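You operate a simulated robot arm through the tools that you are given. There is no shell and no other tool. Be economical: measure what you need, move in short steps, check, and stop when the job is done.

Carry out the task below with a simulated robot arm. There is one attempt and no reset: what you move stays moved.

## Task
Put things in order on the top of the lacquered table. At the end: the green felt pad from the top of the lacquered table stands where the green ribbon tin stood; the grey dusting block stands where the green felt pad stood; the blue gel cassette from the top of the lacquered table stands where the grey dusting block stood; the green ribbon tin is on the gold brass dish; whatever was shut is shut again. Leave all else as you found it, and nothing knocked over.

Only the result counts: the job must be done as asked and must still hold three seconds after the hand-in. Knocking over, shifting, dropping, spilling or breaking anything else fails it.

## Robot
A 6-joint arm with a two-finger parallel gripper, fixed in place. Base frame: the origin is at the foot of the arm, x ahead of it, y to its left, z up; the work surface is at about z = 0.72. Readings come in m, rad, newtons and seconds.
With the tool pointing down near the work surface it reaches from about 0.26 to 0.66 m from the base axis. Its first joint turns from -1.152 to 1.152 rad. Payload 2.9 kg.
The tool frame sits at the grasp point between the pads (the TCP): z along the fingers, y along the line on which they close. The tips reach 0.03 m beyond it. Largest opening 0.11 m; finger width 0.02, thickness 0.01; the body of the gripper, 0.048 by 0.112 m, starts 0.055 m behind the TCP.
Orientation is that of the tool frame in the base frame, as a unit quaternion [w, x, y, z]. With the fingers straight down and closing along the base's y, the tool's x points along the base's -x, its y along +y and its z along -z.

## Interface
- The arm moves only by the tool jog_arm. Its argument "motion" is a list of rows, each an object (a shift or turn left out is 0, a gripper value left out holds the last) with "angular": the turn, a rotation vector about the tool's x, y, z in rad, a list of three; "delta_pos": the shift along the tool's x, y, z in cm, a list of three; "jaw": the gripper command, from -1 (fully open) to 1 (shut), values between in proportion. In form: [{"angular": [ax, ay, az], "delta_pos": [x, y, z], "jaw": jaw}, ...]. A call has 1 to 20 rows; each row is the pose to reach, as a shift and turn from the pose commanded when the call began, along the tool's axes at that moment. Each row takes 0.2 s and may step no farther than 0.05 m and 0.15 rad from the row before; otherwise, or with a gripper value out of range, the whole call is refused. A pose out of reach is approached as far as the arm can. The call stops where the force on the tool passes 40 N (or 10 N more than at its start, if that is more) or the arm is blocked; 0.2 s more then pass. The fingers move at their own pace (about 0.108 m/s each) and stop on an object; they squeeze with about 41 N. The grip force told is the motor's: it shows also when the fingers shut on nothing. Time passes only in rows, and 0.2 s behind the last, so rows that repeat a pose let the fingers close. The reply holds the time, the measured pose of the TCP, the force on the tool along the base axes, the opening and the grip force, in the units named above and with some noise.
- Cameras (640 x 400 px; columns grow to the right, rows downward): "scene" is fixed at [0.055, 0.4168, 1.3852]; the picture's right is [-0.92, -0.39, 0.00], its down [-0.22, 0.52, -0.82] and it looks along [0.32, -0.76, -0.57] (base axes); focal length 340 px, centre (320, 200). "wrist" rides on the gripper at [-0.036, 0, -0.057] in the tool frame; the picture's right is [0.00, -1.00, 0.00], its down [0.97, 0.00, -0.24] and it looks along [0.24, 0.00, 0.97] (tool axes); focal length 218 px, centre (320, 200).
- get_image(camera): a new picture of that camera. It takes no simulated time.
- pixel_to_xyz(camera, pixels): there is no depth. For up to 12 entries [column, row, z] of the newest picture of that camera ("zoom" is the newest enlarged one), the place [x, y] in the base frame at which the ray of that pixel passes the height z, good to about 0.003 m. It takes no simulated time.
- close_up(camera, box): a new picture of the part [left, top, right, bottom] of that camera's present view, enlarged. It takes no simulated time.
- finish_job(): hands the job in; it is judged then, once.

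Go step by step. Measure first, check grasps and placings, and put right what went wrong. The budget is 80 turns and 46 pictures, counting those below and the enlarged ones. Unless the task says otherwise, let go and move clear before handing in, and close with one line.

The tools are called as name(argument=value, ...) on one line, values as JSON. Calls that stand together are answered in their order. jog_arm: Moves the arm, as the interface text tells. Its arguments: {"type":"object","properties":{"motion":{"type":"array"}},"required":["motion"]} The other tools are called the same way: get_image (camera) takes a picture; pixel_to_xyz (camera, pixels) gives the place at which the rays of pixels pass given heights; close_up (camera, box) takes an enlarged picture of a part of a camera's view; finish_job () hands the job in.

At the start:

```text
t: 0.0
tcp_pos: [0.4884, -0.1452, 1.059]
ee_rot: [-0.001, 0.0, 1.0, 0.0]
force: [0.8, 0.1, 0.3]
opening: 0.11
grasp_force: 0.1
```

scene: 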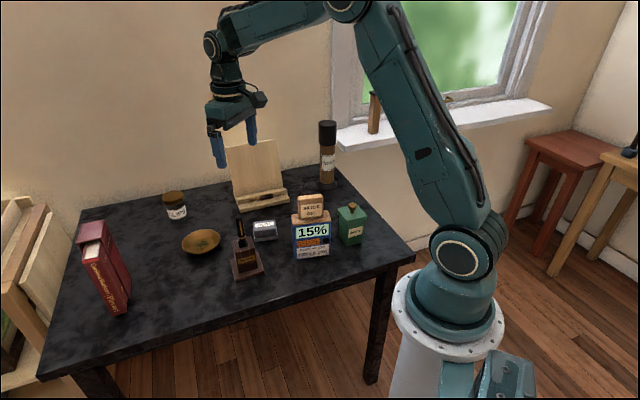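
wrist: 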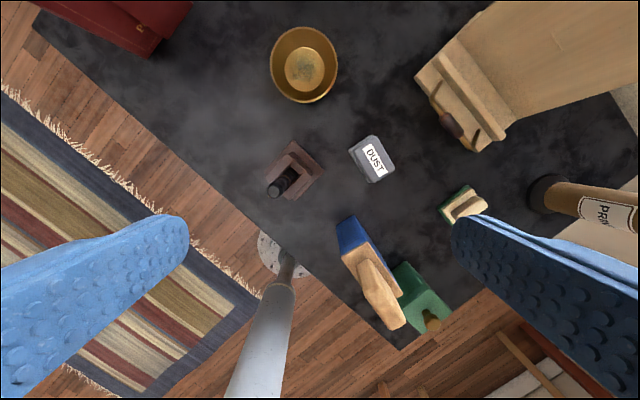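

The scene shows a gold dish (~200,241), grey block (~265,230), a blue/orange stack (~312,235), a green tin (~352,225) and something small and green near the easel in the wrist view (462,205). I'll take close-ups to identify them.

close_up(camera="scene", box=[220, 170, 380, 290])

close_up(camera="wrist", box=[240, 120, 520, 340])

```text
3.33 times, centred on (300, 230) of scene
```

zoom: 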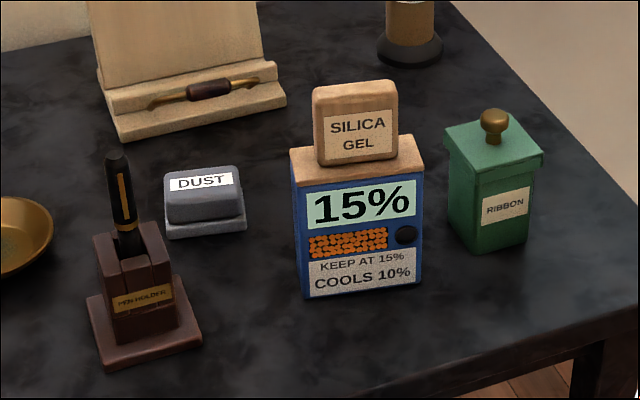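

```text
1.82 times, centred on (380, 230) of wrist
```

zoom: 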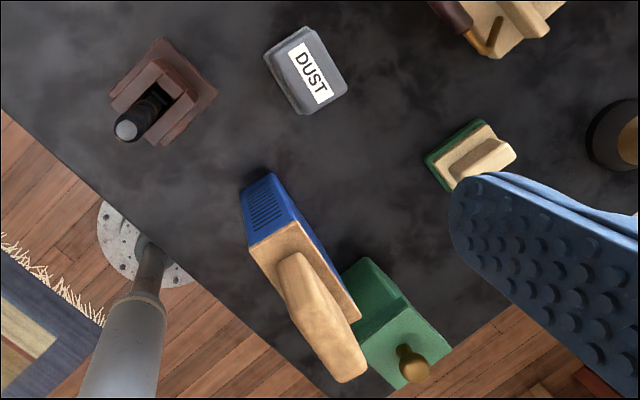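

The felt pad is the small green-and-wood piece at wrist (462,205); the cassette is the "silica gel" box, and the tin is right next to it. I'll get rough positions from the current zoom.

pixel_to_xyz(camera="zoom", pixels=[[264, 58, 0.72], [302, 113, 0.72], [347, 88, 0.72], [425, 158, 0.72], [447, 192, 0.72], [242, 190, 0.72], [249, 245, 0.8], [361, 320, 0.8], [320, 315, 0.84], [412, 360, 0.8], [480, 155, 0.75], [307, 68, 0.75]])

pixel_to_xyz(camera="scene", pixels=[[295, 259, 0.72], [325, 256, 0.72], [343, 239, 0.72], [352, 245, 0.72], [362, 240, 0.72], [262, 243, 0.72], [277, 237, 0.72], [200, 248, 0.72], [256, 240, 0.72], [241, 280, 0.72], [264, 270, 0.72], [200, 241, 0.73]])

```text
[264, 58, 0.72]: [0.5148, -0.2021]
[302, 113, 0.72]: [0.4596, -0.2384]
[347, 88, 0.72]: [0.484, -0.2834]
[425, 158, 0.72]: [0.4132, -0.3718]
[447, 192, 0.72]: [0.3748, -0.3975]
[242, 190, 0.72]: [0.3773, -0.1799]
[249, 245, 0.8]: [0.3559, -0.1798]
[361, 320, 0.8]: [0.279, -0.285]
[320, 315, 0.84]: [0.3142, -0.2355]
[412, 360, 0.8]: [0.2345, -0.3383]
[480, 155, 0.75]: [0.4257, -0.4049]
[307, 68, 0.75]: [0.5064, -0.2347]
```

```text
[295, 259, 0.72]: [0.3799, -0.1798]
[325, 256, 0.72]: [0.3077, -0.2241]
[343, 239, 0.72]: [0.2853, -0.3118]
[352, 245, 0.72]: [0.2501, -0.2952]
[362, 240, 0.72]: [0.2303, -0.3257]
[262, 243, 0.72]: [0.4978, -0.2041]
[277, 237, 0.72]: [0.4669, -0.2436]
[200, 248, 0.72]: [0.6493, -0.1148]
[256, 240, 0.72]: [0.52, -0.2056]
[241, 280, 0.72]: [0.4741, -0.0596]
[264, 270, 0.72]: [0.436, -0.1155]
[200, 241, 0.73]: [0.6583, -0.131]
```

Everything is located roughly: tin ≈(0.26,-0.32), cassette ≈(0.33,-0.22), pad ≈(0.40,-0.40), dust block ≈(0.49,-0.24), dish ≈(0.63,-0.13). I'll move the wrist camera over the tin/cassette/pad group for a better view.

jog_arm(motion=[{"delta_pos": [2.6, -3, 0.8]}, {"delta_pos": [5.2, -6, 1.6]}, {"delta_pos": [7.8, -9, 2.4]}, {"delta_pos": [10.4, -12, 3.2]}, {"delta_pos": [12.8, -14.5, 4]}, {"delta_pos": [12.8, -14.5, 4]}])

get_image(camera="wrist")

```text
t: 1.4
tcp_pos: [0.3616, -0.2917, 1.0231]
ee_rot: [-0.001, 0.0, 1.0, 0.001]
force: [-0.3, 1.2, 0.7]
opening: 0.1101
grasp_force: 0.0
```

```text
41 pictures are left
```

wrist: 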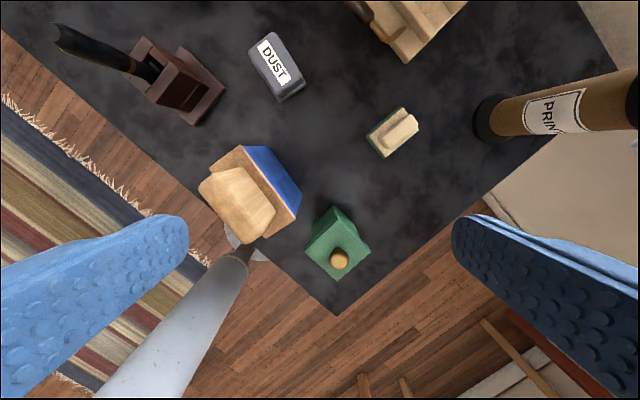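

Now tin (337,245), cassette (250,190), pad (392,132) and dust block (277,65) are all visible and separated. I'll enlarge for precise corners.

close_up(camera="wrist", box=[190, 100, 430, 290])

```text
2.11 times, centred on (310, 195) of wrist
```

zoom: 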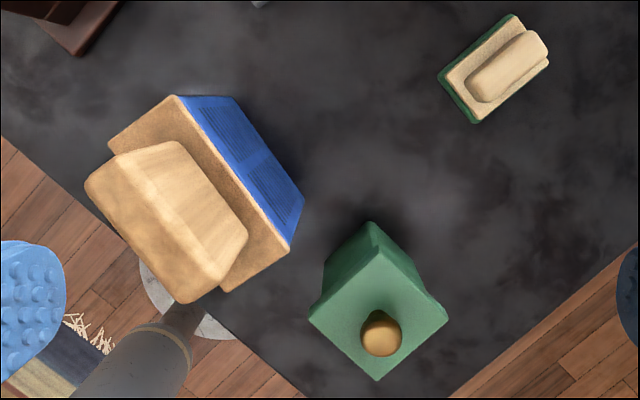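

I'll triangulate the heights using matching points in the scene and wrist views: tin lid front corner, tin knob, and cassette top corners.

pixel_to_xyz(camera="zoom", pixels=[[310, 318, 0.77], [310, 318, 0.8], [381, 332, 0.8], [381, 332, 0.83], [109, 147, 0.8], [109, 147, 0.85], [222, 292, 0.8], [222, 292, 0.85], [288, 253, 0.8], [288, 253, 0.85], [178, 95, 0.8], [178, 95, 0.85]])

pixel_to_xyz(camera="scene", pixels=[[349.8, 223.4, 0.77], [349.8, 223.4, 0.8], [352, 203.6, 0.8], [352, 203.6, 0.83], [293, 226, 0.8], [293, 226, 0.85], [351, 221, 0.8], [351, 221, 0.85], [291, 215.6, 0.8], [291, 215.6, 0.85], [308, 198, 0.85], [308, 198, 0.88]])

pixel_to_xyz(camera="wrist", pixels=[[323, 206, 0.72], [303, 195, 0.72], [382, 155, 0.72], [366, 135, 0.72], [399, 108, 0.72], [268, 103, 0.72], [304, 80, 0.72], [249, 45, 0.72], [278, 103, 0.72], [274, 36, 0.74], [304, 80, 0.74], [278, 98, 0.74]])

```text
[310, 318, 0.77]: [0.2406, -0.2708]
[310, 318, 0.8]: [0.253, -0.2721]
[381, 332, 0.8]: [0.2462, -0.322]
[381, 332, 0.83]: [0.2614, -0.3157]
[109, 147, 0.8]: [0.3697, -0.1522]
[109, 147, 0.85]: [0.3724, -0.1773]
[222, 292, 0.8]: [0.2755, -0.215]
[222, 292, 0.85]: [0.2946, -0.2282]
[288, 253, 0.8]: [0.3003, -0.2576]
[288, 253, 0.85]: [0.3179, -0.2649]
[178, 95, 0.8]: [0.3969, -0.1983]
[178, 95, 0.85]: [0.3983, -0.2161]
```

```text
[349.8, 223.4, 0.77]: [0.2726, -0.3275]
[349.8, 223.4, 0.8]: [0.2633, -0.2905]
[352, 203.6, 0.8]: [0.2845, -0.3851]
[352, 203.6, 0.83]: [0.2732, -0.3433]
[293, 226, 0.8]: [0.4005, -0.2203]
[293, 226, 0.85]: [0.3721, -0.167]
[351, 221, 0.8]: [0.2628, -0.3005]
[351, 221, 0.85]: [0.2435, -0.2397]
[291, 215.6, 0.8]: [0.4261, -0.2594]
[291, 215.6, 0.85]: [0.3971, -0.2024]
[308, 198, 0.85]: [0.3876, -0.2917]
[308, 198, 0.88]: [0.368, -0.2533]
```

```text
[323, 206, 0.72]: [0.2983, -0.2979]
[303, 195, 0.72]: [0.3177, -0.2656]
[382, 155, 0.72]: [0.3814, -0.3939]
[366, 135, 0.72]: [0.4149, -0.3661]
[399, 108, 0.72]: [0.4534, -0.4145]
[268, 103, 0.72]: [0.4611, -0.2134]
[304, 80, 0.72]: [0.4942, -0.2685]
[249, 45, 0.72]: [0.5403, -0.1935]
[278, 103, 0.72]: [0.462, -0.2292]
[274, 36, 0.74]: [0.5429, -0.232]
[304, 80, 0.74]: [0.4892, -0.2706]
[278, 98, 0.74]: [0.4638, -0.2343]
```

Tin lid is at z≈0.815 with the knob top ≈0.852; cassette box top is ≈0.845. Now I'll get exact outlines at those heights.

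pixel_to_xyz(camera="zoom", pixels=[[310, 318, 0.815], [376, 380, 0.815], [447, 308, 0.815], [381, 245, 0.815], [381, 332, 0.847], [371, 223, 0.72], [438, 80, 0.725], [473, 124, 0.725], [549, 62, 0.725], [512, 14, 0.725], [321, 300, 0.73], [303, 200, 0.72]])

close_up(camera="scene", box=[160, 150, 380, 290])

```text
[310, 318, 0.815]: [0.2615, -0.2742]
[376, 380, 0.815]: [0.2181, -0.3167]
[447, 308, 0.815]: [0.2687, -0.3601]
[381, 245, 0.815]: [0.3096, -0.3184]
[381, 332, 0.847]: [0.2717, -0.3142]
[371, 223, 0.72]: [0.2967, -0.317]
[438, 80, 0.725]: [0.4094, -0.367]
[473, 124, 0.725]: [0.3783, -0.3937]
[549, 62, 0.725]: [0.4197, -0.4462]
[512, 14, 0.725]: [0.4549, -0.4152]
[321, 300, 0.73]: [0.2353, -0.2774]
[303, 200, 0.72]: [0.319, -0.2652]
```

```text
2.86 times, centred on (270, 220) of scene
```

zoom: 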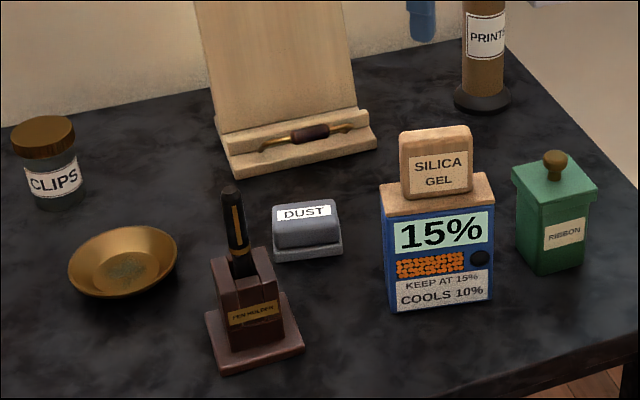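

The tin's lid is a ~0.062 m square centred at (0.2645,-0.3175) with sides near ±45°, and the pad centre is ≈(0.4155,-0.4055). I'll turn the gripper -0.82 rad so that it closes along the axis not pointing at the cassette, and hover over the tin.

jog_arm(motion=[{"delta_pos": [1.62, -0.43, 0.5], "angular": [0, 0, -0.137]}, {"delta_pos": [3.23, -0.87, 1], "angular": [0, 0, -0.274]}, {"delta_pos": [4.85, -1.3, 2], "angular": [0, 0, -0.41]}, {"delta_pos": [6.47, -1.73, 3], "angular": [0, 0, -0.547]}, {"delta_pos": [8.08, -2.17, 4], "angular": [0, 0, -0.684]}, {"delta_pos": [9.7, -2.6, 6], "angular": [0, 0, -0.82]}, {"delta_pos": [9.7, -2.6, 9.3], "angular": [0, 0, -0.82]}, {"delta_pos": [9.7, -2.6, 9.3], "angular": [0, 0, -0.82]}])

get_image(camera="wrist")

get_image(camera="scene")

```text
t: 3.2
tcp_pos: [0.2636, -0.3142, 0.9266]
ee_rot: [0.001, -0.399, 0.917, 0.0]
force: [0.6, 0.9, 0.2]
opening: 0.1098
grasp_force: 0.1
```

```text
38 pictures are left
```

wrist: 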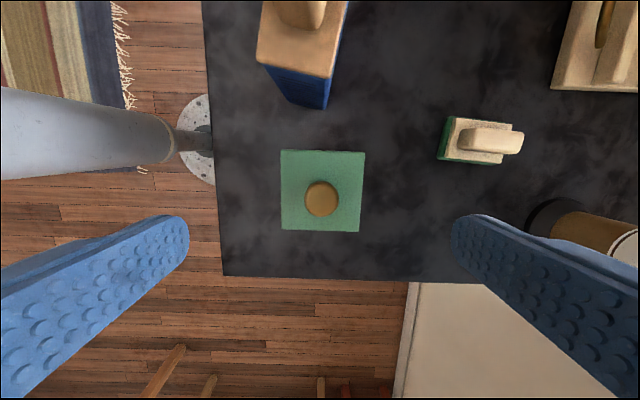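

```text
37 pictures are left
```

scene: 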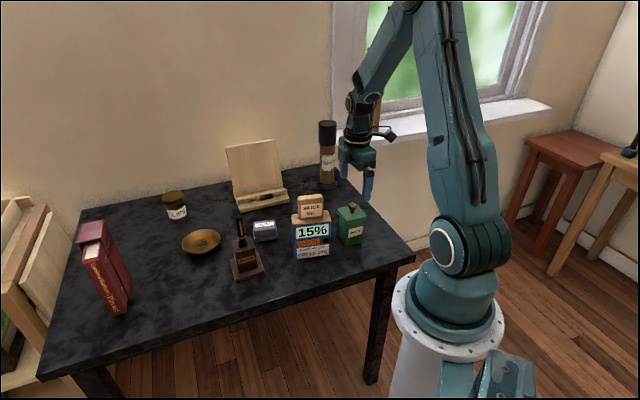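

The tin is nicely square in the view (lid corners 281,150 / 366,153 / 360,232 / 281,230). I'll check its centre before descending.

pixel_to_xyz(camera="wrist", pixels=[[281, 150, 0.815], [366, 153, 0.815], [360, 232, 0.815], [281, 230, 0.815], [321, 197, 0.85], [446, 116, 0.725], [437, 158, 0.725], [500, 165, 0.725], [270, 64, 0.845], [333, 78, 0.845], [303, 109, 0.72], [326, 110, 0.72]])

```text
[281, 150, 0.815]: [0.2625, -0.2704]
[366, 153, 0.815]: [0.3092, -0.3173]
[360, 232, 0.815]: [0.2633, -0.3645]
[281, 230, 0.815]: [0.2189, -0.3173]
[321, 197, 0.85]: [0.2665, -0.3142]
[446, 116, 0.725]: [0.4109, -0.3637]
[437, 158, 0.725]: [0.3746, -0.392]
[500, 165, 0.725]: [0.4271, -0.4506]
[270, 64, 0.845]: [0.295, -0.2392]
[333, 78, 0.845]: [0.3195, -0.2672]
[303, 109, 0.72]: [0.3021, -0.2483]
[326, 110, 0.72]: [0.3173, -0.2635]
```

Tin centre is (0.264,-0.317), a few mm from the TCP. I'll descend to z≈0.81 and close.

jog_arm(motion=[{"delta_pos": [0.19, -0.23, 3.5], "angular": [0, 0, 0.03], "jaw": -1}, {"delta_pos": [0.19, -0.23, 7], "angular": [0, 0, 0.03]}, {"delta_pos": [0.19, -0.23, 9.5], "angular": [0, 0, 0.03]}, {"delta_pos": [0.19, -0.23, 11.6], "angular": [0, 0, 0.03]}, {"delta_pos": [0.19, -0.23, 11.6], "angular": [0, 0, 0.03]}, {"delta_pos": [0.19, -0.23, 11.6], "angular": [0, 0, 0.03], "jaw": 1}, {"delta_pos": [0.19, -0.23, 11.6], "angular": [0, 0, 0.03], "jaw": 1}, {"delta_pos": [0.19, -0.23, 11.6], "angular": [0, 0, 0.03], "jaw": 1}])

get_image(camera="scene")

```text
t: 5.0
tcp_pos: [0.2647, -0.3187, 0.8126]
ee_rot: [0.0, -0.385, 0.923, 0.0]
force: [0.2, -0.7, -1.6]
opening: 0.0619
grasp_force: 40.4
```

```text
36 pictures are left
```

scene: 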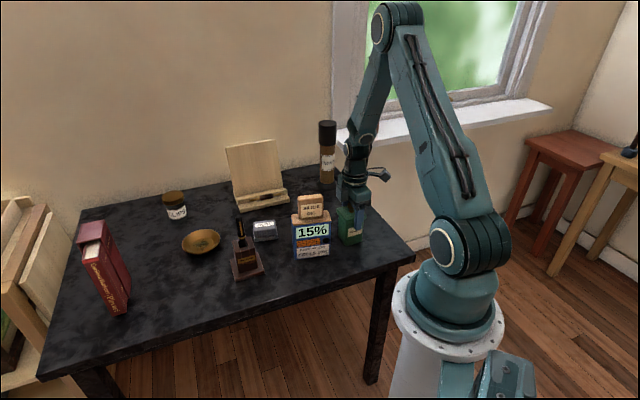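

Gripped at 0.0619 m. Lifting straight up and checking that the whole tin comes along.

jog_arm(motion=[{"delta_pos": [0, 0, -2]}, {"delta_pos": [0, 0, -6]}, {"delta_pos": [0, 0, -10]}, {"delta_pos": [0, 0, -14]}, {"delta_pos": [0, 0, -18]}, {"delta_pos": [0, 0, -21.5]}, {"delta_pos": [0, 0, -21.5]}])

get_image(camera="scene")

get_image(camera="wrist")

```text
t: 6.6
tcp_pos: [0.2654, -0.3173, 1.0261]
ee_rot: [0.0, -0.386, 0.923, 0.0]
force: [0.4, 0.3, -1.3]
opening: 0.0621
grasp_force: 40.5
```

```text
35 pictures are left
```

scene: 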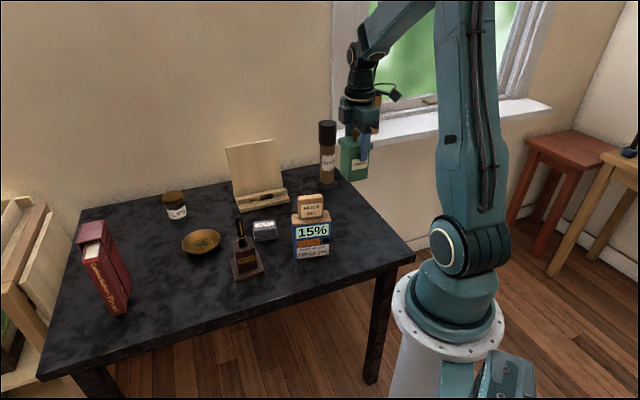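

```text
34 pictures are left
```

wrist: 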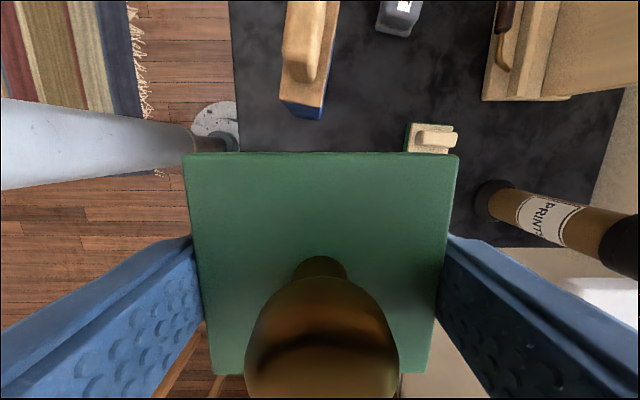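

The whole tin came up and nothing else shifted. By calculation from the first wrist view, the dish is at about (0.642,-0.122), near the reach limit. I'll carry the tin high to just short of it.

jog_arm(motion=[{"delta_pos": [-4.34, -1.6, 0]}, {"delta_pos": [-8.68, -3.2, 0]}, {"delta_pos": [-13.0, -4.8, 0]}, {"delta_pos": [-17.35, -6.4, 0]}, {"delta_pos": [-21.7, -8.0, 0]}, {"delta_pos": [-26.0, -9.6, 0]}, {"delta_pos": [-30.4, -11.2, 0]}, {"delta_pos": [-34.7, -12.8, 0]}, {"delta_pos": [-34.7, -12.8, 0]}])

get_image(camera="wrist")

get_image(camera="scene")

```text
t: 8.6
tcp_pos: [0.6013, -0.1601, 1.0249]
ee_rot: [0.0, -0.384, 0.923, 0.0]
force: [-0.1, -0.2, -1.3]
opening: 0.0618
grasp_force: 41.3
```

```text
33 pictures are left
```

wrist: 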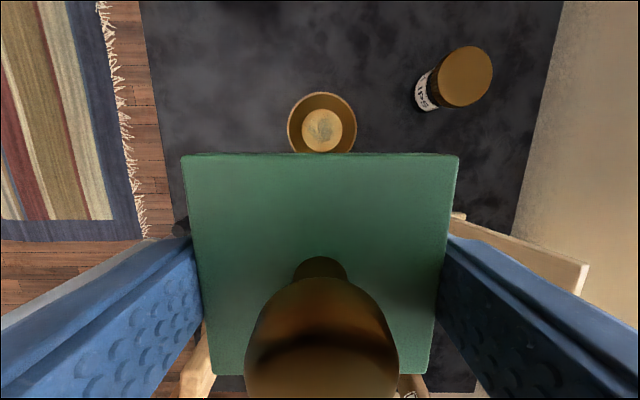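

```text
32 pictures are left
```

scene: 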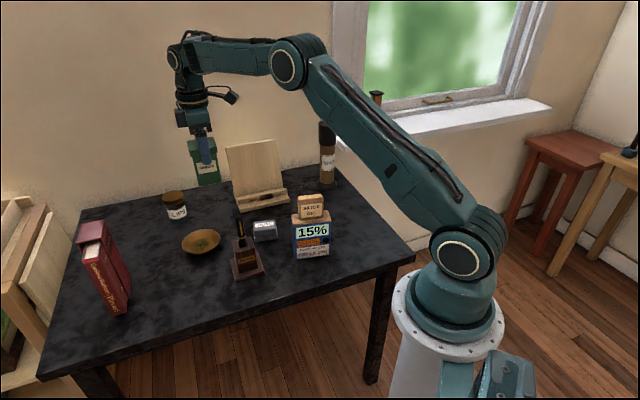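

The dish is visible at rim centre (322,125), inner floor centre (322,130). Measuring it.

pixel_to_xyz(camera="wrist", pixels=[[322, 125, 0.75], [322.5, 130, 0.727], [288, 122, 0.75], [357, 122, 0.75], [302, 130, 0.727], [343, 130, 0.727], [322, 91, 0.755], [322, 91, 0.74]])

pixel_to_xyz(camera="scene", pixels=[[200, 240, 0.755], [200, 240, 0.74], [200, 252, 0.72], [181, 240, 0.75], [221, 240, 0.75]])

```text
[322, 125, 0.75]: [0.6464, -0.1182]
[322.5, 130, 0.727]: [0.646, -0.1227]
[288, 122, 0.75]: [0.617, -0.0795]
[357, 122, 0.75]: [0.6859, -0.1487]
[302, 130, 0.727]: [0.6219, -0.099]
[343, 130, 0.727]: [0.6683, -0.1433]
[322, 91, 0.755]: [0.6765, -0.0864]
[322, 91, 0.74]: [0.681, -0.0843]
```

```text
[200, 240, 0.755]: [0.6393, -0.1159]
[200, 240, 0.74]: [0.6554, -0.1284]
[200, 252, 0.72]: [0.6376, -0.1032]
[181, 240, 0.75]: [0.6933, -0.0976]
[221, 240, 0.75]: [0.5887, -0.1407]
```

The dish centre is (0.6455,-0.121). I'll move over it while coming down to TCP z≈0.90.

jog_arm(motion=[{"delta_pos": [-1.2, -0.06, 3]}, {"delta_pos": [-2.5, -0.12, 6]}, {"delta_pos": [-4, -0.2, 9]}, {"delta_pos": [-5.85, -0.3, 12]}, {"delta_pos": [-5.85, -0.3, 12]}, {"delta_pos": [-5.85, -0.3, 12]}])

get_image(camera="scene")

```text
t: 10.0
tcp_pos: [0.644, -0.1221, 0.9082]
ee_rot: [0.0, -0.385, 0.923, 0.0]
force: [0.0, 0.3, -1.5]
opening: 0.0618
grasp_force: 41.3
```

```text
31 pictures are left
```

scene: 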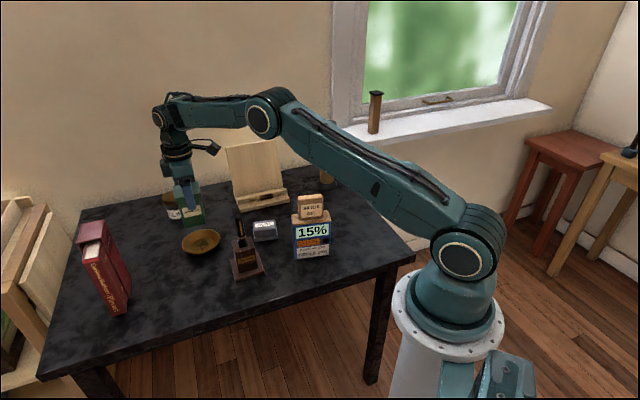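

Reached; tin bottom is at ≈0.816. Descending most of the way, then creeping while reading force.

jog_arm(motion=[{"delta_pos": [-0.1, 0, 3]}, {"delta_pos": [-0.1, 0, 5.5]}, {"delta_pos": [-0.1, 0, 7]}, {"delta_pos": [-0.1, 0, 7.6]}, {"delta_pos": [-0.1, 0, 7.9]}, {"delta_pos": [-0.1, 0, 7.9]}])

close_up(camera="scene", box=[150, 160, 270, 280])

```text
t: 11.4
tcp_pos: [0.6434, -0.121, 0.8271]
ee_rot: [0.0, -0.386, 0.923, 0.0]
force: [0.3, 0.6, -1.8]
opening: 0.0621
grasp_force: 41.4
```

```text
3.33 times, centred on (210, 220) of scene
```

zoom: 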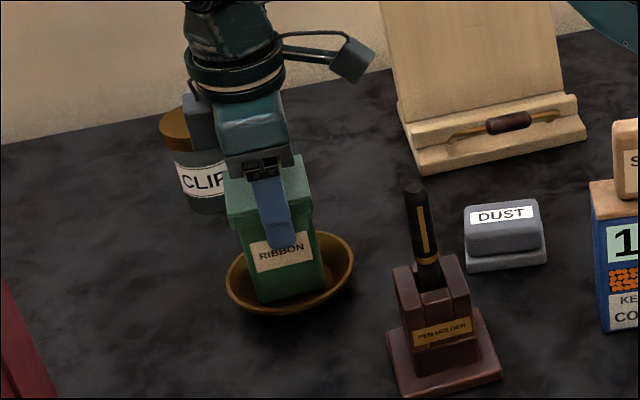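

The tin is inside the dish rim, not yet touching (force −1.8). Creeping down.

jog_arm(motion=[{"delta_pos": [0, 0, 0.2]}, {"delta_pos": [0, 0, 0.4]}, {"delta_pos": [0, 0, 0.4]}])

```text
t: 12.2
tcp_pos: [0.6427, -0.1222, 0.8258]
ee_rot: [0.001, -0.385, 0.923, 0.0]
force: [-9.3, 1.5, 21.6]
opening: 0.0621
grasp_force: 41.0
```

Contact: 21 N up with −9 N in x, so a corner may be on the sloping wall. Looking closer.

close_up(camera="scene", box=[170, 200, 230, 260])

get_image(camera="wrist")

```text
6.67 times, centred on (200, 230) of scene
```

zoom: 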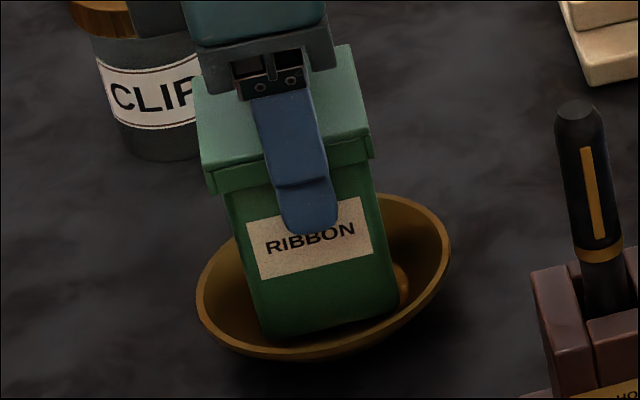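

```text
28 pictures are left
```

wrist: 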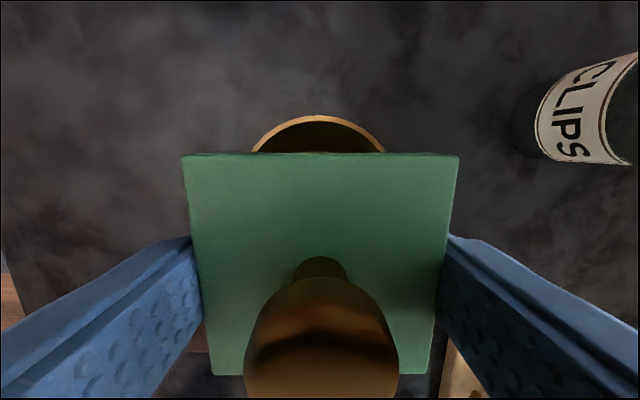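

The tin base looks centred on the dish floor. I'll ease the downward push a little, then open partly and see whether it stays level.

jog_arm(motion=[{"delta_pos": [0, 0, -0.2]}, {"delta_pos": [0, 0, -0.2]}])

```text
t: 12.8
tcp_pos: [0.6428, -0.1219, 0.8253]
ee_rot: [0.001, -0.384, 0.923, 0.0]
force: [-7.5, 2.1, 18.5]
opening: 0.062
grasp_force: 41.0
```

jog_arm(motion=[{"delta_pos": [0, 0, -0.1]}, {"delta_pos": [0, 0, -0.15]}, {"delta_pos": [0, 0, -0.15]}])

```text
t: 13.6
tcp_pos: [0.642, -0.1231, 0.8254]
ee_rot: [-0.002, -0.385, 0.923, 0.001]
force: [1.2, 0.4, 1.3]
opening: 0.062
grasp_force: 40.9
```

Force is now nearly nil, so the tin rests lightly at TCP z≈0.8255. Releasing.

jog_arm(motion=[{"jaw": 0.0}, {"jaw": -0.3}, {"jaw": -0.6}, {"jaw": -0.6}])

close_up(camera="scene", box=[150, 160, 270, 280])

```text
t: 14.6
tcp_pos: [0.6428, -0.1229, 0.8251]
ee_rot: [0.001, -0.385, 0.923, 0.0]
force: [-0.2, 0.3, -0.1]
opening: 0.088
grasp_force: 0.1
```

```text
3.33 times, centred on (210, 220) of scene
```

zoom: 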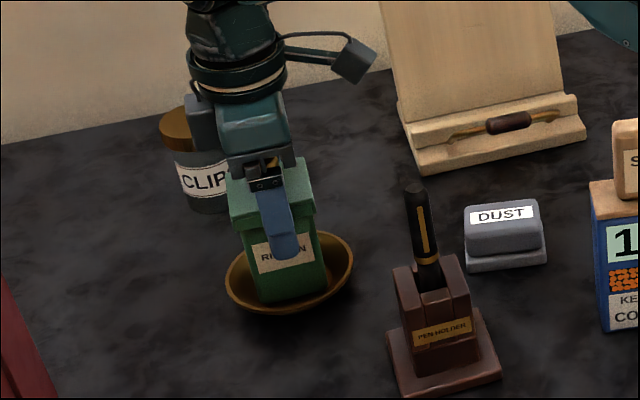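

The tin stands level in the dish. I'll go straight up, then retract toward the dust block/pad area while turning about +1.66 rad for the pad's orientation.

jog_arm(motion=[{"delta_pos": [0, 0, -3], "jaw": -0.8}, {"delta_pos": [0, 0, -6], "jaw": -1}, {"delta_pos": [0, 0, -9]}, {"delta_pos": [1.53, 0.39, -9.9], "angular": [0, 0, 0.138]}, {"delta_pos": [3.07, 0.78, -10.8], "angular": [0, 0, 0.277]}, {"delta_pos": [4.6, 1.17, -11.7], "angular": [0, 0, 0.415]}, {"delta_pos": [6.13, 1.57, -12.6], "angular": [0, 0, 0.553]}, {"delta_pos": [7.67, 1.96, -13.5], "angular": [0, 0, 0.692]}, {"delta_pos": [9.2, 2.35, -14.4], "angular": [0, 0, 0.83]}, {"delta_pos": [10.7, 2.74, -15.3], "angular": [0, 0, 0.968]}, {"delta_pos": [12.3, 3.13, -16.2], "angular": [0, 0, 1.107]}, {"delta_pos": [13.8, 3.52, -17.1], "angular": [0, 0, 1.245]}, {"delta_pos": [15.3, 3.92, -18], "angular": [0, 0, 1.383]}, {"delta_pos": [16.9, 4.3, -18.9], "angular": [0, 0, 1.522]}, {"delta_pos": [18.4, 4.7, -19.8], "angular": [0, 0, 1.66]}, {"delta_pos": [18.4, 4.7, -19.8], "angular": [0, 0, 1.66]}])

get_image(camera="wrist")

get_image(camera="scene")

```text
t: 18.0
tcp_pos: [0.4793, -0.2181, 1.0243]
ee_rot: [-0.001, 0.422, 0.906, 0.0]
force: [0.2, 0.0, 0.6]
opening: 0.11
grasp_force: 0.1
```

```text
26 pictures are left
```

wrist: 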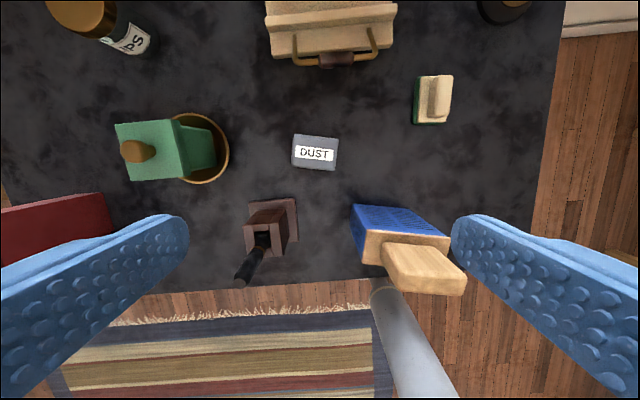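

```text
25 pictures are left
```

scene: 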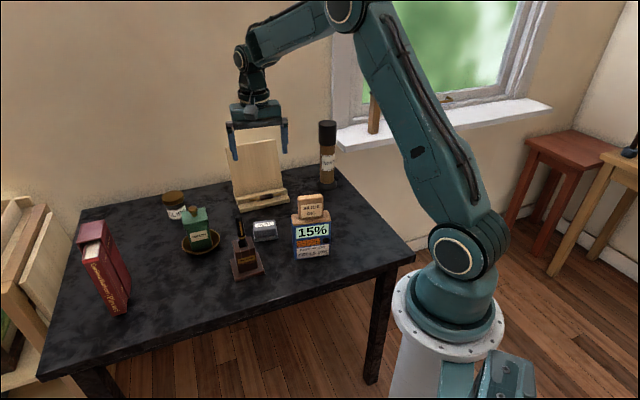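

The tin stands fine in the dish. The dust block (315,152) and pad (433,100) are both well visible; enlarging for corners.

close_up(camera="wrist", box=[270, 60, 470, 185])

```text
3.20 times, centred on (370, 122) of wrist
```

zoom: 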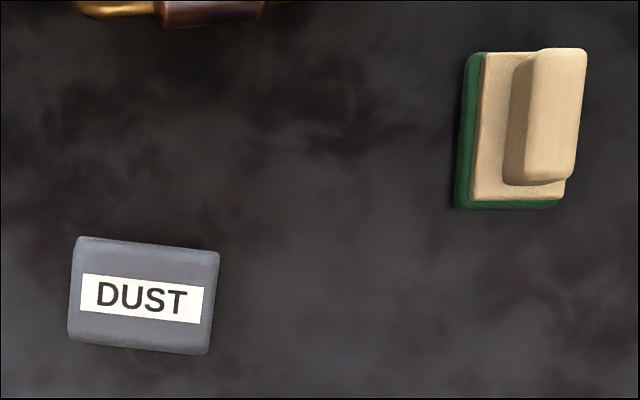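

pixel_to_xyz(camera="zoom", pixels=[[467, 55, 0.722], [455, 207, 0.722], [553, 208, 0.722], [481, 53, 0.735], [471, 197, 0.735], [564, 197, 0.735], [558, 114, 0.75], [558, 114, 0.78], [78, 237, 0.755], [218, 252, 0.755], [208, 354, 0.755], [68, 340, 0.755]])

pixel_to_xyz(camera="scene", pixels=[[253.5, 239.5, 0.72], [254.9, 242, 0.72], [277.5, 238.5, 0.72], [252.5, 226, 0.75], [276, 224, 0.75], [252.5, 226, 0.765], [276, 224, 0.765]])

```text
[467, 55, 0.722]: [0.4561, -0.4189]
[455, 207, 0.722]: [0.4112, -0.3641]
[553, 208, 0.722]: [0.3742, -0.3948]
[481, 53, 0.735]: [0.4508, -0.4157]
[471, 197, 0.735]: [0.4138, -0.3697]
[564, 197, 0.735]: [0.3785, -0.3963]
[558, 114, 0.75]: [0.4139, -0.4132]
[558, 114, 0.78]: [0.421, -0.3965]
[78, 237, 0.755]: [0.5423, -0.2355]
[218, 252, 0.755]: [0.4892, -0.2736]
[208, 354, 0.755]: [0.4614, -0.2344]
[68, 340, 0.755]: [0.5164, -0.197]
```

```text
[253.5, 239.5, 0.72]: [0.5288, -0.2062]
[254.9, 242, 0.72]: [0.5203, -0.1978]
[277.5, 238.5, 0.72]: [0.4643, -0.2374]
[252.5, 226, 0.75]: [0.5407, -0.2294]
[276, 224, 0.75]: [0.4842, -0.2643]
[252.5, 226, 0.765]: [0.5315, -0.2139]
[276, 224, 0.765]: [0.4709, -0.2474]
```

The pad's felt is ≈0.048×0.071 m, centred (0.415,-0.4065), and the gripper is already aligned (closing along 40°). The dust block centre is ≈(0.502,-0.235). I'll move over the pad and down to z≈0.87 with a partial opening.

jog_arm(motion=[{"delta_pos": [-2.05, -3.41, 1], "jaw": -1}, {"delta_pos": [-4.1, -6.82, 2]}, {"delta_pos": [-6.15, -10.23, 4], "jaw": -0.6}, {"delta_pos": [-8.2, -13.64, 6]}, {"delta_pos": [-10.27, -17.05, 8.5]}, {"delta_pos": [-10.27, -17.05, 12]}, {"delta_pos": [-10.27, -17.05, 15.4]}, {"delta_pos": [-10.27, -17.05, 15.4]}])

get_image(camera="wrist")

```text
t: 19.8
tcp_pos: [0.4165, -0.408, 0.8711]
ee_rot: [0.0, 0.421, 0.907, 0.0]
force: [0.2, -0.2, 0.8]
opening: 0.0879
grasp_force: 0.1
```

```text
23 pictures are left
```

wrist: 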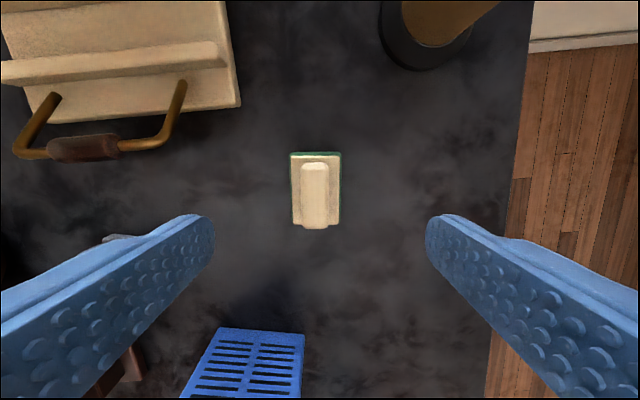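

pixel_to_xyz(camera="wrist", pixels=[[290, 151, 0.722], [341, 151, 0.722], [292, 224, 0.742], [340, 223, 0.742], [292, 156, 0.742], [340, 156, 0.742], [316, 190, 0.742], [316, 193, 0.762]])

```text
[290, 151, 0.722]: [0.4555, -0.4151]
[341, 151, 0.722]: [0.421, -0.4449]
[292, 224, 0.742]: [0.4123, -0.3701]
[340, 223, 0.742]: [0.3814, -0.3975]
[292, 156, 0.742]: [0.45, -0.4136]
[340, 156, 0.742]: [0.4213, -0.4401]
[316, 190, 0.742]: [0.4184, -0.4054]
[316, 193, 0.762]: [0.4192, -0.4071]
```

Pad centre confirmed at (0.416,-0.406). Descending to z≈0.754 (tips ≈4 mm above the table) and closing.

jog_arm(motion=[{"delta_pos": [0.17, 0.11, 4]}, {"delta_pos": [0.17, 0.11, 8]}, {"delta_pos": [0.17, 0.11, 10.5]}, {"delta_pos": [0.17, 0.11, 11.6]}, {"delta_pos": [0.17, 0.11, 11.6]}, {"delta_pos": [0.17, 0.11, 11.6], "jaw": 1}, {"delta_pos": [0.17, 0.11, 11.6], "jaw": 1}, {"delta_pos": [0.17, 0.11, 11.6], "jaw": 1}])

```text
t: 21.6
tcp_pos: [0.4137, -0.4057, 0.7557]
ee_rot: [0.0, 0.422, 0.906, 0.0]
force: [-0.2, -0.7, 0.0]
opening: 0.0471
grasp_force: 40.7
```

Gripped at 0.047 m. Lifting and carrying toward the tin's old place, high.

jog_arm(motion=[{"delta_pos": [0, 0, -2]}, {"delta_pos": [0, 0, -6]}, {"delta_pos": [0, 0, -10]}, {"delta_pos": [0, 0, -14]}, {"delta_pos": [4.1, -1.44, -15]}, {"delta_pos": [8.2, -2.87, -15]}, {"delta_pos": [12.35, -4.3, -15]}, {"delta_pos": [16.47, -5.75, -15]}, {"delta_pos": [16.47, -5.75, -15]}])

get_image(camera="scene")

get_image(camera="wrist")

```text
t: 23.6
tcp_pos: [0.2664, -0.3156, 0.902]
ee_rot: [-0.001, 0.421, 0.907, 0.0]
force: [-0.4, 0.4, -1.7]
opening: 0.047
grasp_force: 40.5
```

```text
22 pictures are left
```

scene: 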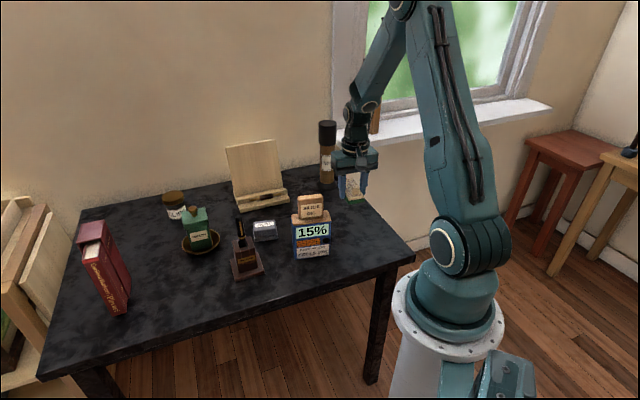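

```text
21 pictures are left
```

wrist: 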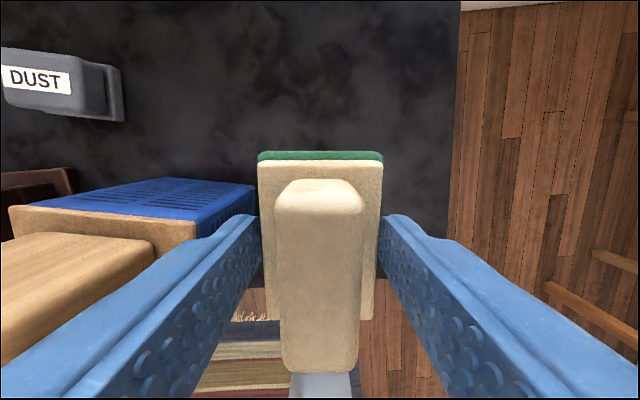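

The pad is held squarely. Lowering over the tin's old place, stopping ~3 mm above contact height, then creeping.

jog_arm(motion=[{"delta_pos": [0.1, -0.25, 4]}, {"delta_pos": [0.1, -0.25, 8]}, {"delta_pos": [0.1, -0.25, 11.5]}, {"delta_pos": [0.1, -0.25, 13.5]}, {"delta_pos": [0.1, -0.25, 14.3]}, {"delta_pos": [0.1, -0.25, 14.5]}, {"delta_pos": [0.1, -0.25, 14.5]}])

```text
t: 25.2
tcp_pos: [0.2615, -0.3177, 0.7573]
ee_rot: [-0.001, 0.422, 0.907, 0.0]
force: [-0.8, -0.7, -1.5]
opening: 0.0468
grasp_force: 41.3
```

Not touching yet and ≈2 mm off in x; correcting and creeping 2 mm more.

jog_arm(motion=[{"delta_pos": [-0.08, 0.15, 0.0]}, {"delta_pos": [-0.08, 0.15, 0.1]}, {"delta_pos": [-0.08, 0.15, 0.2]}, {"delta_pos": [-0.08, 0.15, 0.2]}])

```text
t: 26.2
tcp_pos: [0.2655, -0.317, 0.7567]
ee_rot: [0.0, 0.42, 0.907, 0.0]
force: [0.8, -0.7, -0.1]
opening: 0.0467
grasp_force: 40.5
```

Force has gone from −1.5 to about 0, so the pad is just touching the table. Opening a little.

jog_arm(motion=[{"delta_pos": [0, 0, 0.05], "jaw": 0.0}, {"delta_pos": [0, 0, 0.05], "jaw": -0.3}, {"delta_pos": [0, 0, 0.05], "jaw": -0.3}, {"delta_pos": [0, 0, -3], "jaw": -0.3}, {"delta_pos": [0, 0, -7]}, {"delta_pos": [0, 0, -11]}, {"delta_pos": [0, 0, -15]}, {"delta_pos": [0, 0, -15]}])

get_image(camera="wrist")

```text
t: 28.0
tcp_pos: [0.2643, -0.3178, 0.9059]
ee_rot: [0.001, 0.421, 0.907, 0.0]
force: [0.2, -0.7, 0.1]
opening: 0.0712
grasp_force: 0.0
```

```text
20 pictures are left
```

wrist: 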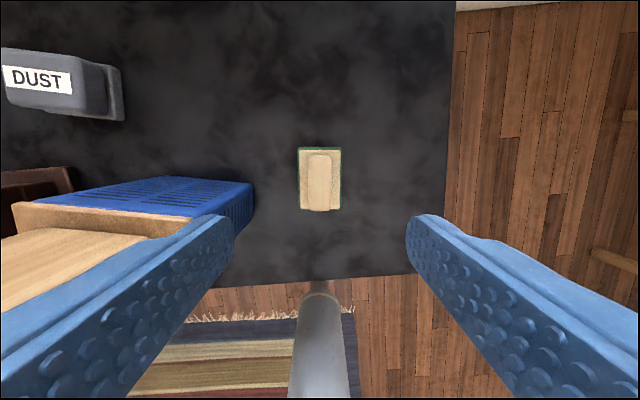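

The pad stands flat; checking its centre against (0.264,-0.317).

pixel_to_xyz(camera="wrist", pixels=[[299, 151, 0.742], [340, 151, 0.742], [340, 210, 0.742], [300, 210, 0.742], [298, 147, 0.722], [341, 148, 0.722]])

```text
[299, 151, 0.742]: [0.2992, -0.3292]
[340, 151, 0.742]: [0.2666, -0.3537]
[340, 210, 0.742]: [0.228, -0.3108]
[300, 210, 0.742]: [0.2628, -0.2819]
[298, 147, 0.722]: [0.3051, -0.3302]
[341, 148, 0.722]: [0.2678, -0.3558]
```

Pad centre (0.264,-0.319), matching the tin's place. Next, over the grey dusting block (centre ≈0.502,-0.235), passing above the cassette.

jog_arm(motion=[{"delta_pos": [0, 0, -4]}, {"delta_pos": [0, 0, -7]}, {"delta_pos": [-1.5, 3.9, -7]}, {"delta_pos": [-3, 7.8, -7], "angular": [0, 0, 0.03]}, {"delta_pos": [-4.5, 11.75, -7], "angular": [0, 0, 0.05]}, {"delta_pos": [-6, 15.7, -7], "angular": [0, 0, 0.077]}, {"delta_pos": [-7.5, 19.6, -6], "angular": [0, 0, 0.077]}, {"delta_pos": [-9.02, 23.5, -4], "angular": [0, 0, 0.077], "jaw": -1}, {"delta_pos": [-9.02, 23.5, 0], "angular": [0, 0, 0.077], "jaw": -1}, {"delta_pos": [-9.02, 23.5, 3], "angular": [0, 0, 0.077]}, {"delta_pos": [-9.02, 23.5, 3], "angular": [0, 0, 0.077]}])

get_image(camera="wrist")

```text
t: 30.4
tcp_pos: [0.5008, -0.2339, 0.8805]
ee_rot: [0.001, 0.456, 0.89, 0.0]
force: [0.3, 0.5, 0.0]
opening: 0.1097
grasp_force: 0.1
```

```text
19 pictures are left
```

wrist: 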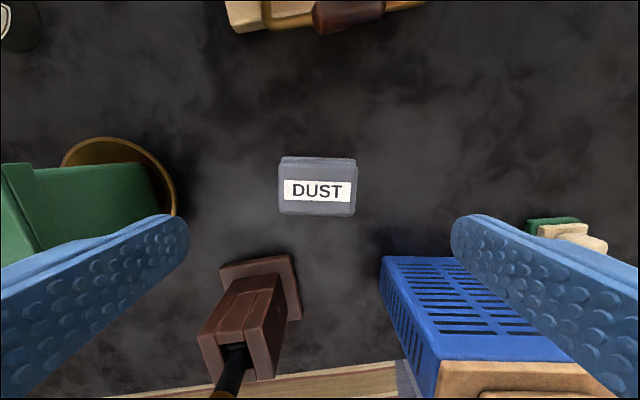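

pixel_to_xyz(camera="wrist", pixels=[[281, 165, 0.75], [356, 167, 0.75], [355, 216, 0.75], [277, 213, 0.75], [282, 157, 0.725], [356, 158, 0.725], [380, 257, 0.72], [250, 175, 0.72]])

```text
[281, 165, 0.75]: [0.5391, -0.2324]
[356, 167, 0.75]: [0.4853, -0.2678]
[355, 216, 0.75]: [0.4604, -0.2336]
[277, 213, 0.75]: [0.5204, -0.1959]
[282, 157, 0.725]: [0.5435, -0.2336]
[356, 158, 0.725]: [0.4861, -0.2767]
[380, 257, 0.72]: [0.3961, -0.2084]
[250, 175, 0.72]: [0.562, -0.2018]
```

Block centre is ≈(0.502,-0.235) and aligned. Descending and gripping along its long side.

jog_arm(motion=[{"delta_pos": [-0.14, 0.02, 4]}, {"delta_pos": [-0.14, 0.02, 8]}, {"delta_pos": [-0.14, 0.02, 11]}, {"delta_pos": [-0.14, 0.02, 12.5]}, {"delta_pos": [-0.14, 0.02, 12.5]}, {"delta_pos": [-0.14, 0.02, 12.5], "jaw": 1}, {"delta_pos": [-0.14, 0.02, 12.5], "jaw": 1}, {"delta_pos": [-0.14, 0.02, 12.5], "jaw": 1}])

```text
t: 32.2
tcp_pos: [0.502, -0.237, 0.7542]
ee_rot: [0.001, 0.457, 0.889, -0.001]
force: [-0.3, 0.4, -0.2]
opening: 0.0693
grasp_force: 41.1
```

Gripped at 0.069 m. Lifting and carrying to the pad's old place (0.416,-0.406).

jog_arm(motion=[{"delta_pos": [0, 0, -2]}, {"delta_pos": [0, 0, -6]}, {"delta_pos": [0, 0, -10]}, {"delta_pos": [0, 0, -13]}, {"delta_pos": [-2.17, -4.2, -13]}, {"delta_pos": [-4.34, -8.4, -13]}, {"delta_pos": [-6.5, -12.6, -13]}, {"delta_pos": [-8.68, -16.86, -13]}, {"delta_pos": [-8.68, -16.86, -13]}])

get_image(camera="wrist")

```text
t: 34.2
tcp_pos: [0.4185, -0.4056, 0.8832]
ee_rot: [0.001, 0.456, 0.89, 0.0]
force: [-0.7, 0.2, 0.4]
opening: 0.0691
grasp_force: 41.0
```

```text
18 pictures are left
```

wrist: 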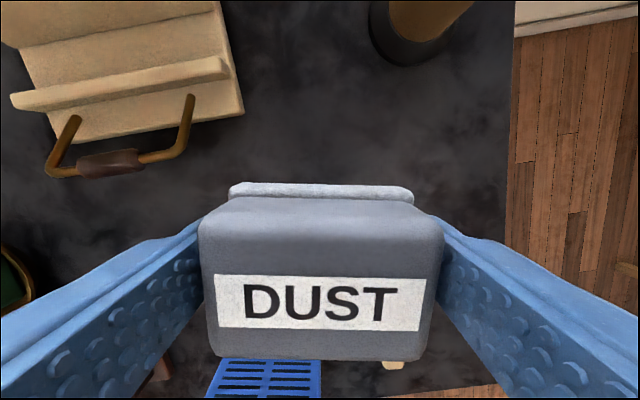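

Held firmly; lowering.

jog_arm(motion=[{"delta_pos": [0.08, -0.19, 4]}, {"delta_pos": [0.08, -0.19, 8]}, {"delta_pos": [0.08, -0.19, 11]}, {"delta_pos": [0.08, -0.19, 12.3]}, {"delta_pos": [0.08, -0.19, 12.7]}, {"delta_pos": [0.08, -0.19, 12.7]}])

```text
t: 35.6
tcp_pos: [0.4147, -0.407, 0.7549]
ee_rot: [0.0, 0.457, 0.89, 0.0]
force: [-0.1, 0.7, -0.4]
opening: 0.0692
grasp_force: 40.9
```

jog_arm(motion=[{"delta_pos": [0, 0, 0.1]}, {"delta_pos": [0, 0, 0.1]}, {"delta_pos": [0, 0, 0.1], "jaw": -0.4}, {"delta_pos": [0, 0, 0.1], "jaw": -0.7}, {"delta_pos": [0, 0, 0.1], "jaw": -0.7}, {"delta_pos": [0, 0, -4]}, {"delta_pos": [0, 0, -8]}, {"delta_pos": [0, 0, -12]}, {"delta_pos": [0, 0, -15]}, {"delta_pos": [0, 0, -15]}])

get_image(camera="wrist")

close_up(camera="scene", box=[220, 160, 400, 280])

```text
t: 37.8
tcp_pos: [0.4143, -0.4072, 0.9059]
ee_rot: [0.0, 0.457, 0.89, 0.0]
force: [1.1, 0.0, -0.1]
opening: 0.0935
grasp_force: 0.1
```

```text
17 pictures are left
```

wrist: 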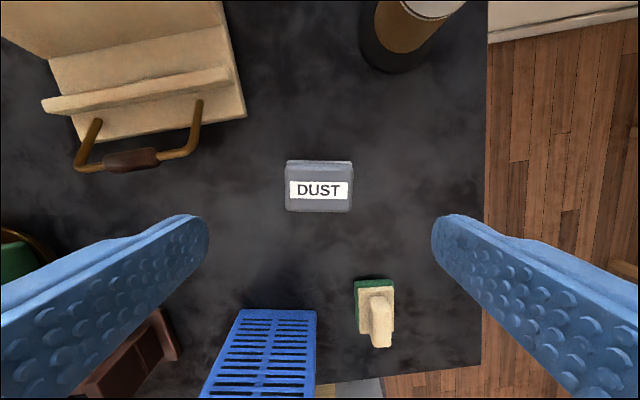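

```text
3.33 times, centred on (310, 220) of scene
```

zoom: 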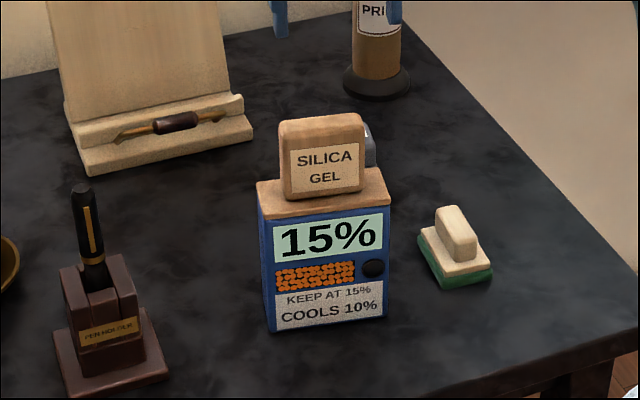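

The dusting block stands at the pad's old place and the pad is fine. Now I'll go up, turn −1.53 rad, and hover high over the cassette to measure its handle.

jog_arm(motion=[{"delta_pos": [0, 0, -4], "jaw": -1}, {"delta_pos": [0, 0, -8]}, {"delta_pos": [1.75, 0.48, -12.4], "angular": [0, 0, -0.139]}, {"delta_pos": [3.5, 0.97, -12.4], "angular": [0, 0, -0.278]}, {"delta_pos": [5.2, 1.45, -12.4], "angular": [0, 0, -0.417]}, {"delta_pos": [7, 1.93, -12.4], "angular": [0, 0, -0.556]}, {"delta_pos": [8.7, 2.42, -12.4], "angular": [0, 0, -0.695]}, {"delta_pos": [10.5, 2.9, -12.4], "angular": [0, 0, -0.835]}, {"delta_pos": [12.2, 3.39, -12.4], "angular": [0, 0, -0.974]}, {"delta_pos": [14, 3.87, -12.4], "angular": [0, 0, -1.113]}, {"delta_pos": [15.7, 4.35, -12.4], "angular": [0, 0, -1.252]}, {"delta_pos": [17.5, 4.84, -12.4], "angular": [0, 0, -1.391]}, {"delta_pos": [19.2, 5.32, -12.4], "angular": [0, 0, -1.53]}, {"delta_pos": [19.2, 5.32, -12.4], "angular": [0, 0, -1.53]}])

get_image(camera="wrist")

```text
t: 40.8
tcp_pos: [0.3455, -0.2169, 1.028]
ee_rot: [0.0, -0.289, 0.957, 0.001]
force: [-0.2, 0.6, -0.4]
opening: 0.1101
grasp_force: 0.1
```

```text
15 pictures are left
```

wrist: 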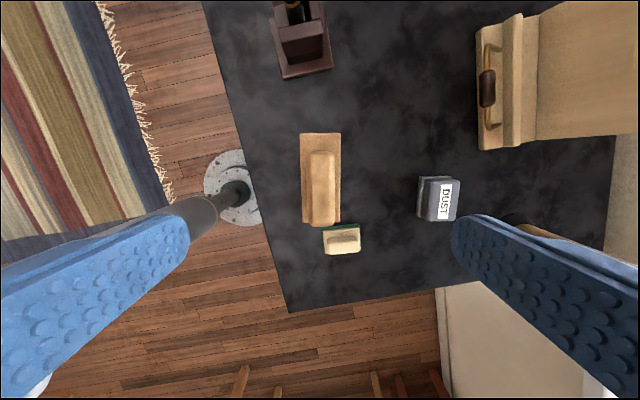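

close_up(camera="wrist", box=[240, 110, 400, 270])

close_up(camera="scene", box=[280, 180, 360, 270])

```text
2.50 times, centred on (320, 190) of wrist
```

zoom: 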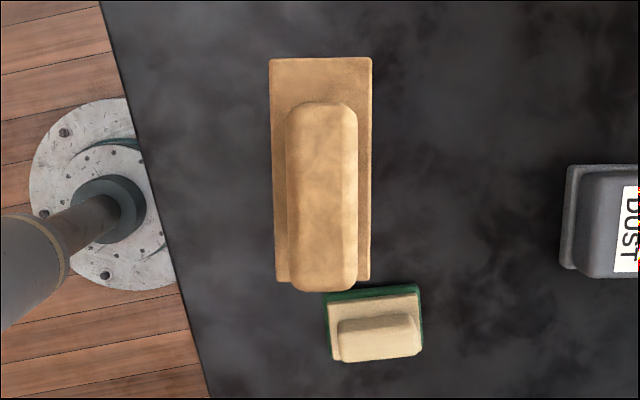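

```text
4.44 times, centred on (320, 225) of scene
```

zoom: 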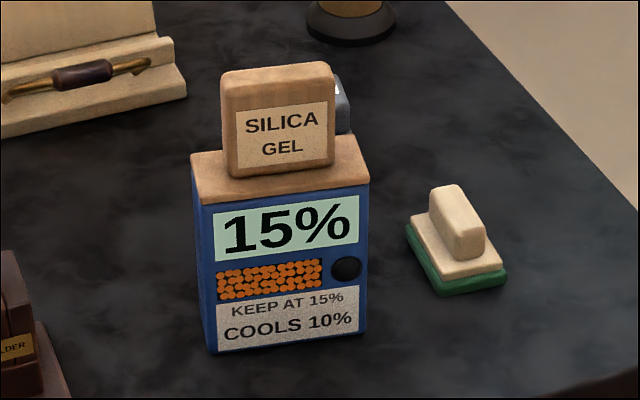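

pixel_to_xyz(camera="wrist", pixels=[[307.6, 151.5, 0.87], [307.6, 151.5, 0.9], [300, 133.2, 0.845], [340.4, 133.2, 0.845], [339.6, 222.8, 0.845], [302.4, 222.8, 0.845], [320, 226, 0.89], [321, 151, 0.89], [308, 190, 0.89], [334.5, 190, 0.89]])

pixel_to_xyz(camera="scene", pixels=[[298.2, 199.5, 0.87], [298.2, 199.5, 0.9]])

```text
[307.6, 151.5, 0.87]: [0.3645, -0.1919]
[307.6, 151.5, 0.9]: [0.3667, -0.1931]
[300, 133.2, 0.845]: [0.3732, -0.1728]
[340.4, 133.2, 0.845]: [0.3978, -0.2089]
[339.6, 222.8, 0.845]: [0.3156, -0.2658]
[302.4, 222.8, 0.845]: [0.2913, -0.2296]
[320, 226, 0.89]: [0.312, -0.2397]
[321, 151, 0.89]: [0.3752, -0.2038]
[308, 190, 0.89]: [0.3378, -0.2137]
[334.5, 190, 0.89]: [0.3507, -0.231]
```

```text
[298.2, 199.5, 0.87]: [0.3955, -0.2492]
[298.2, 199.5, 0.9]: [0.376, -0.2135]
```

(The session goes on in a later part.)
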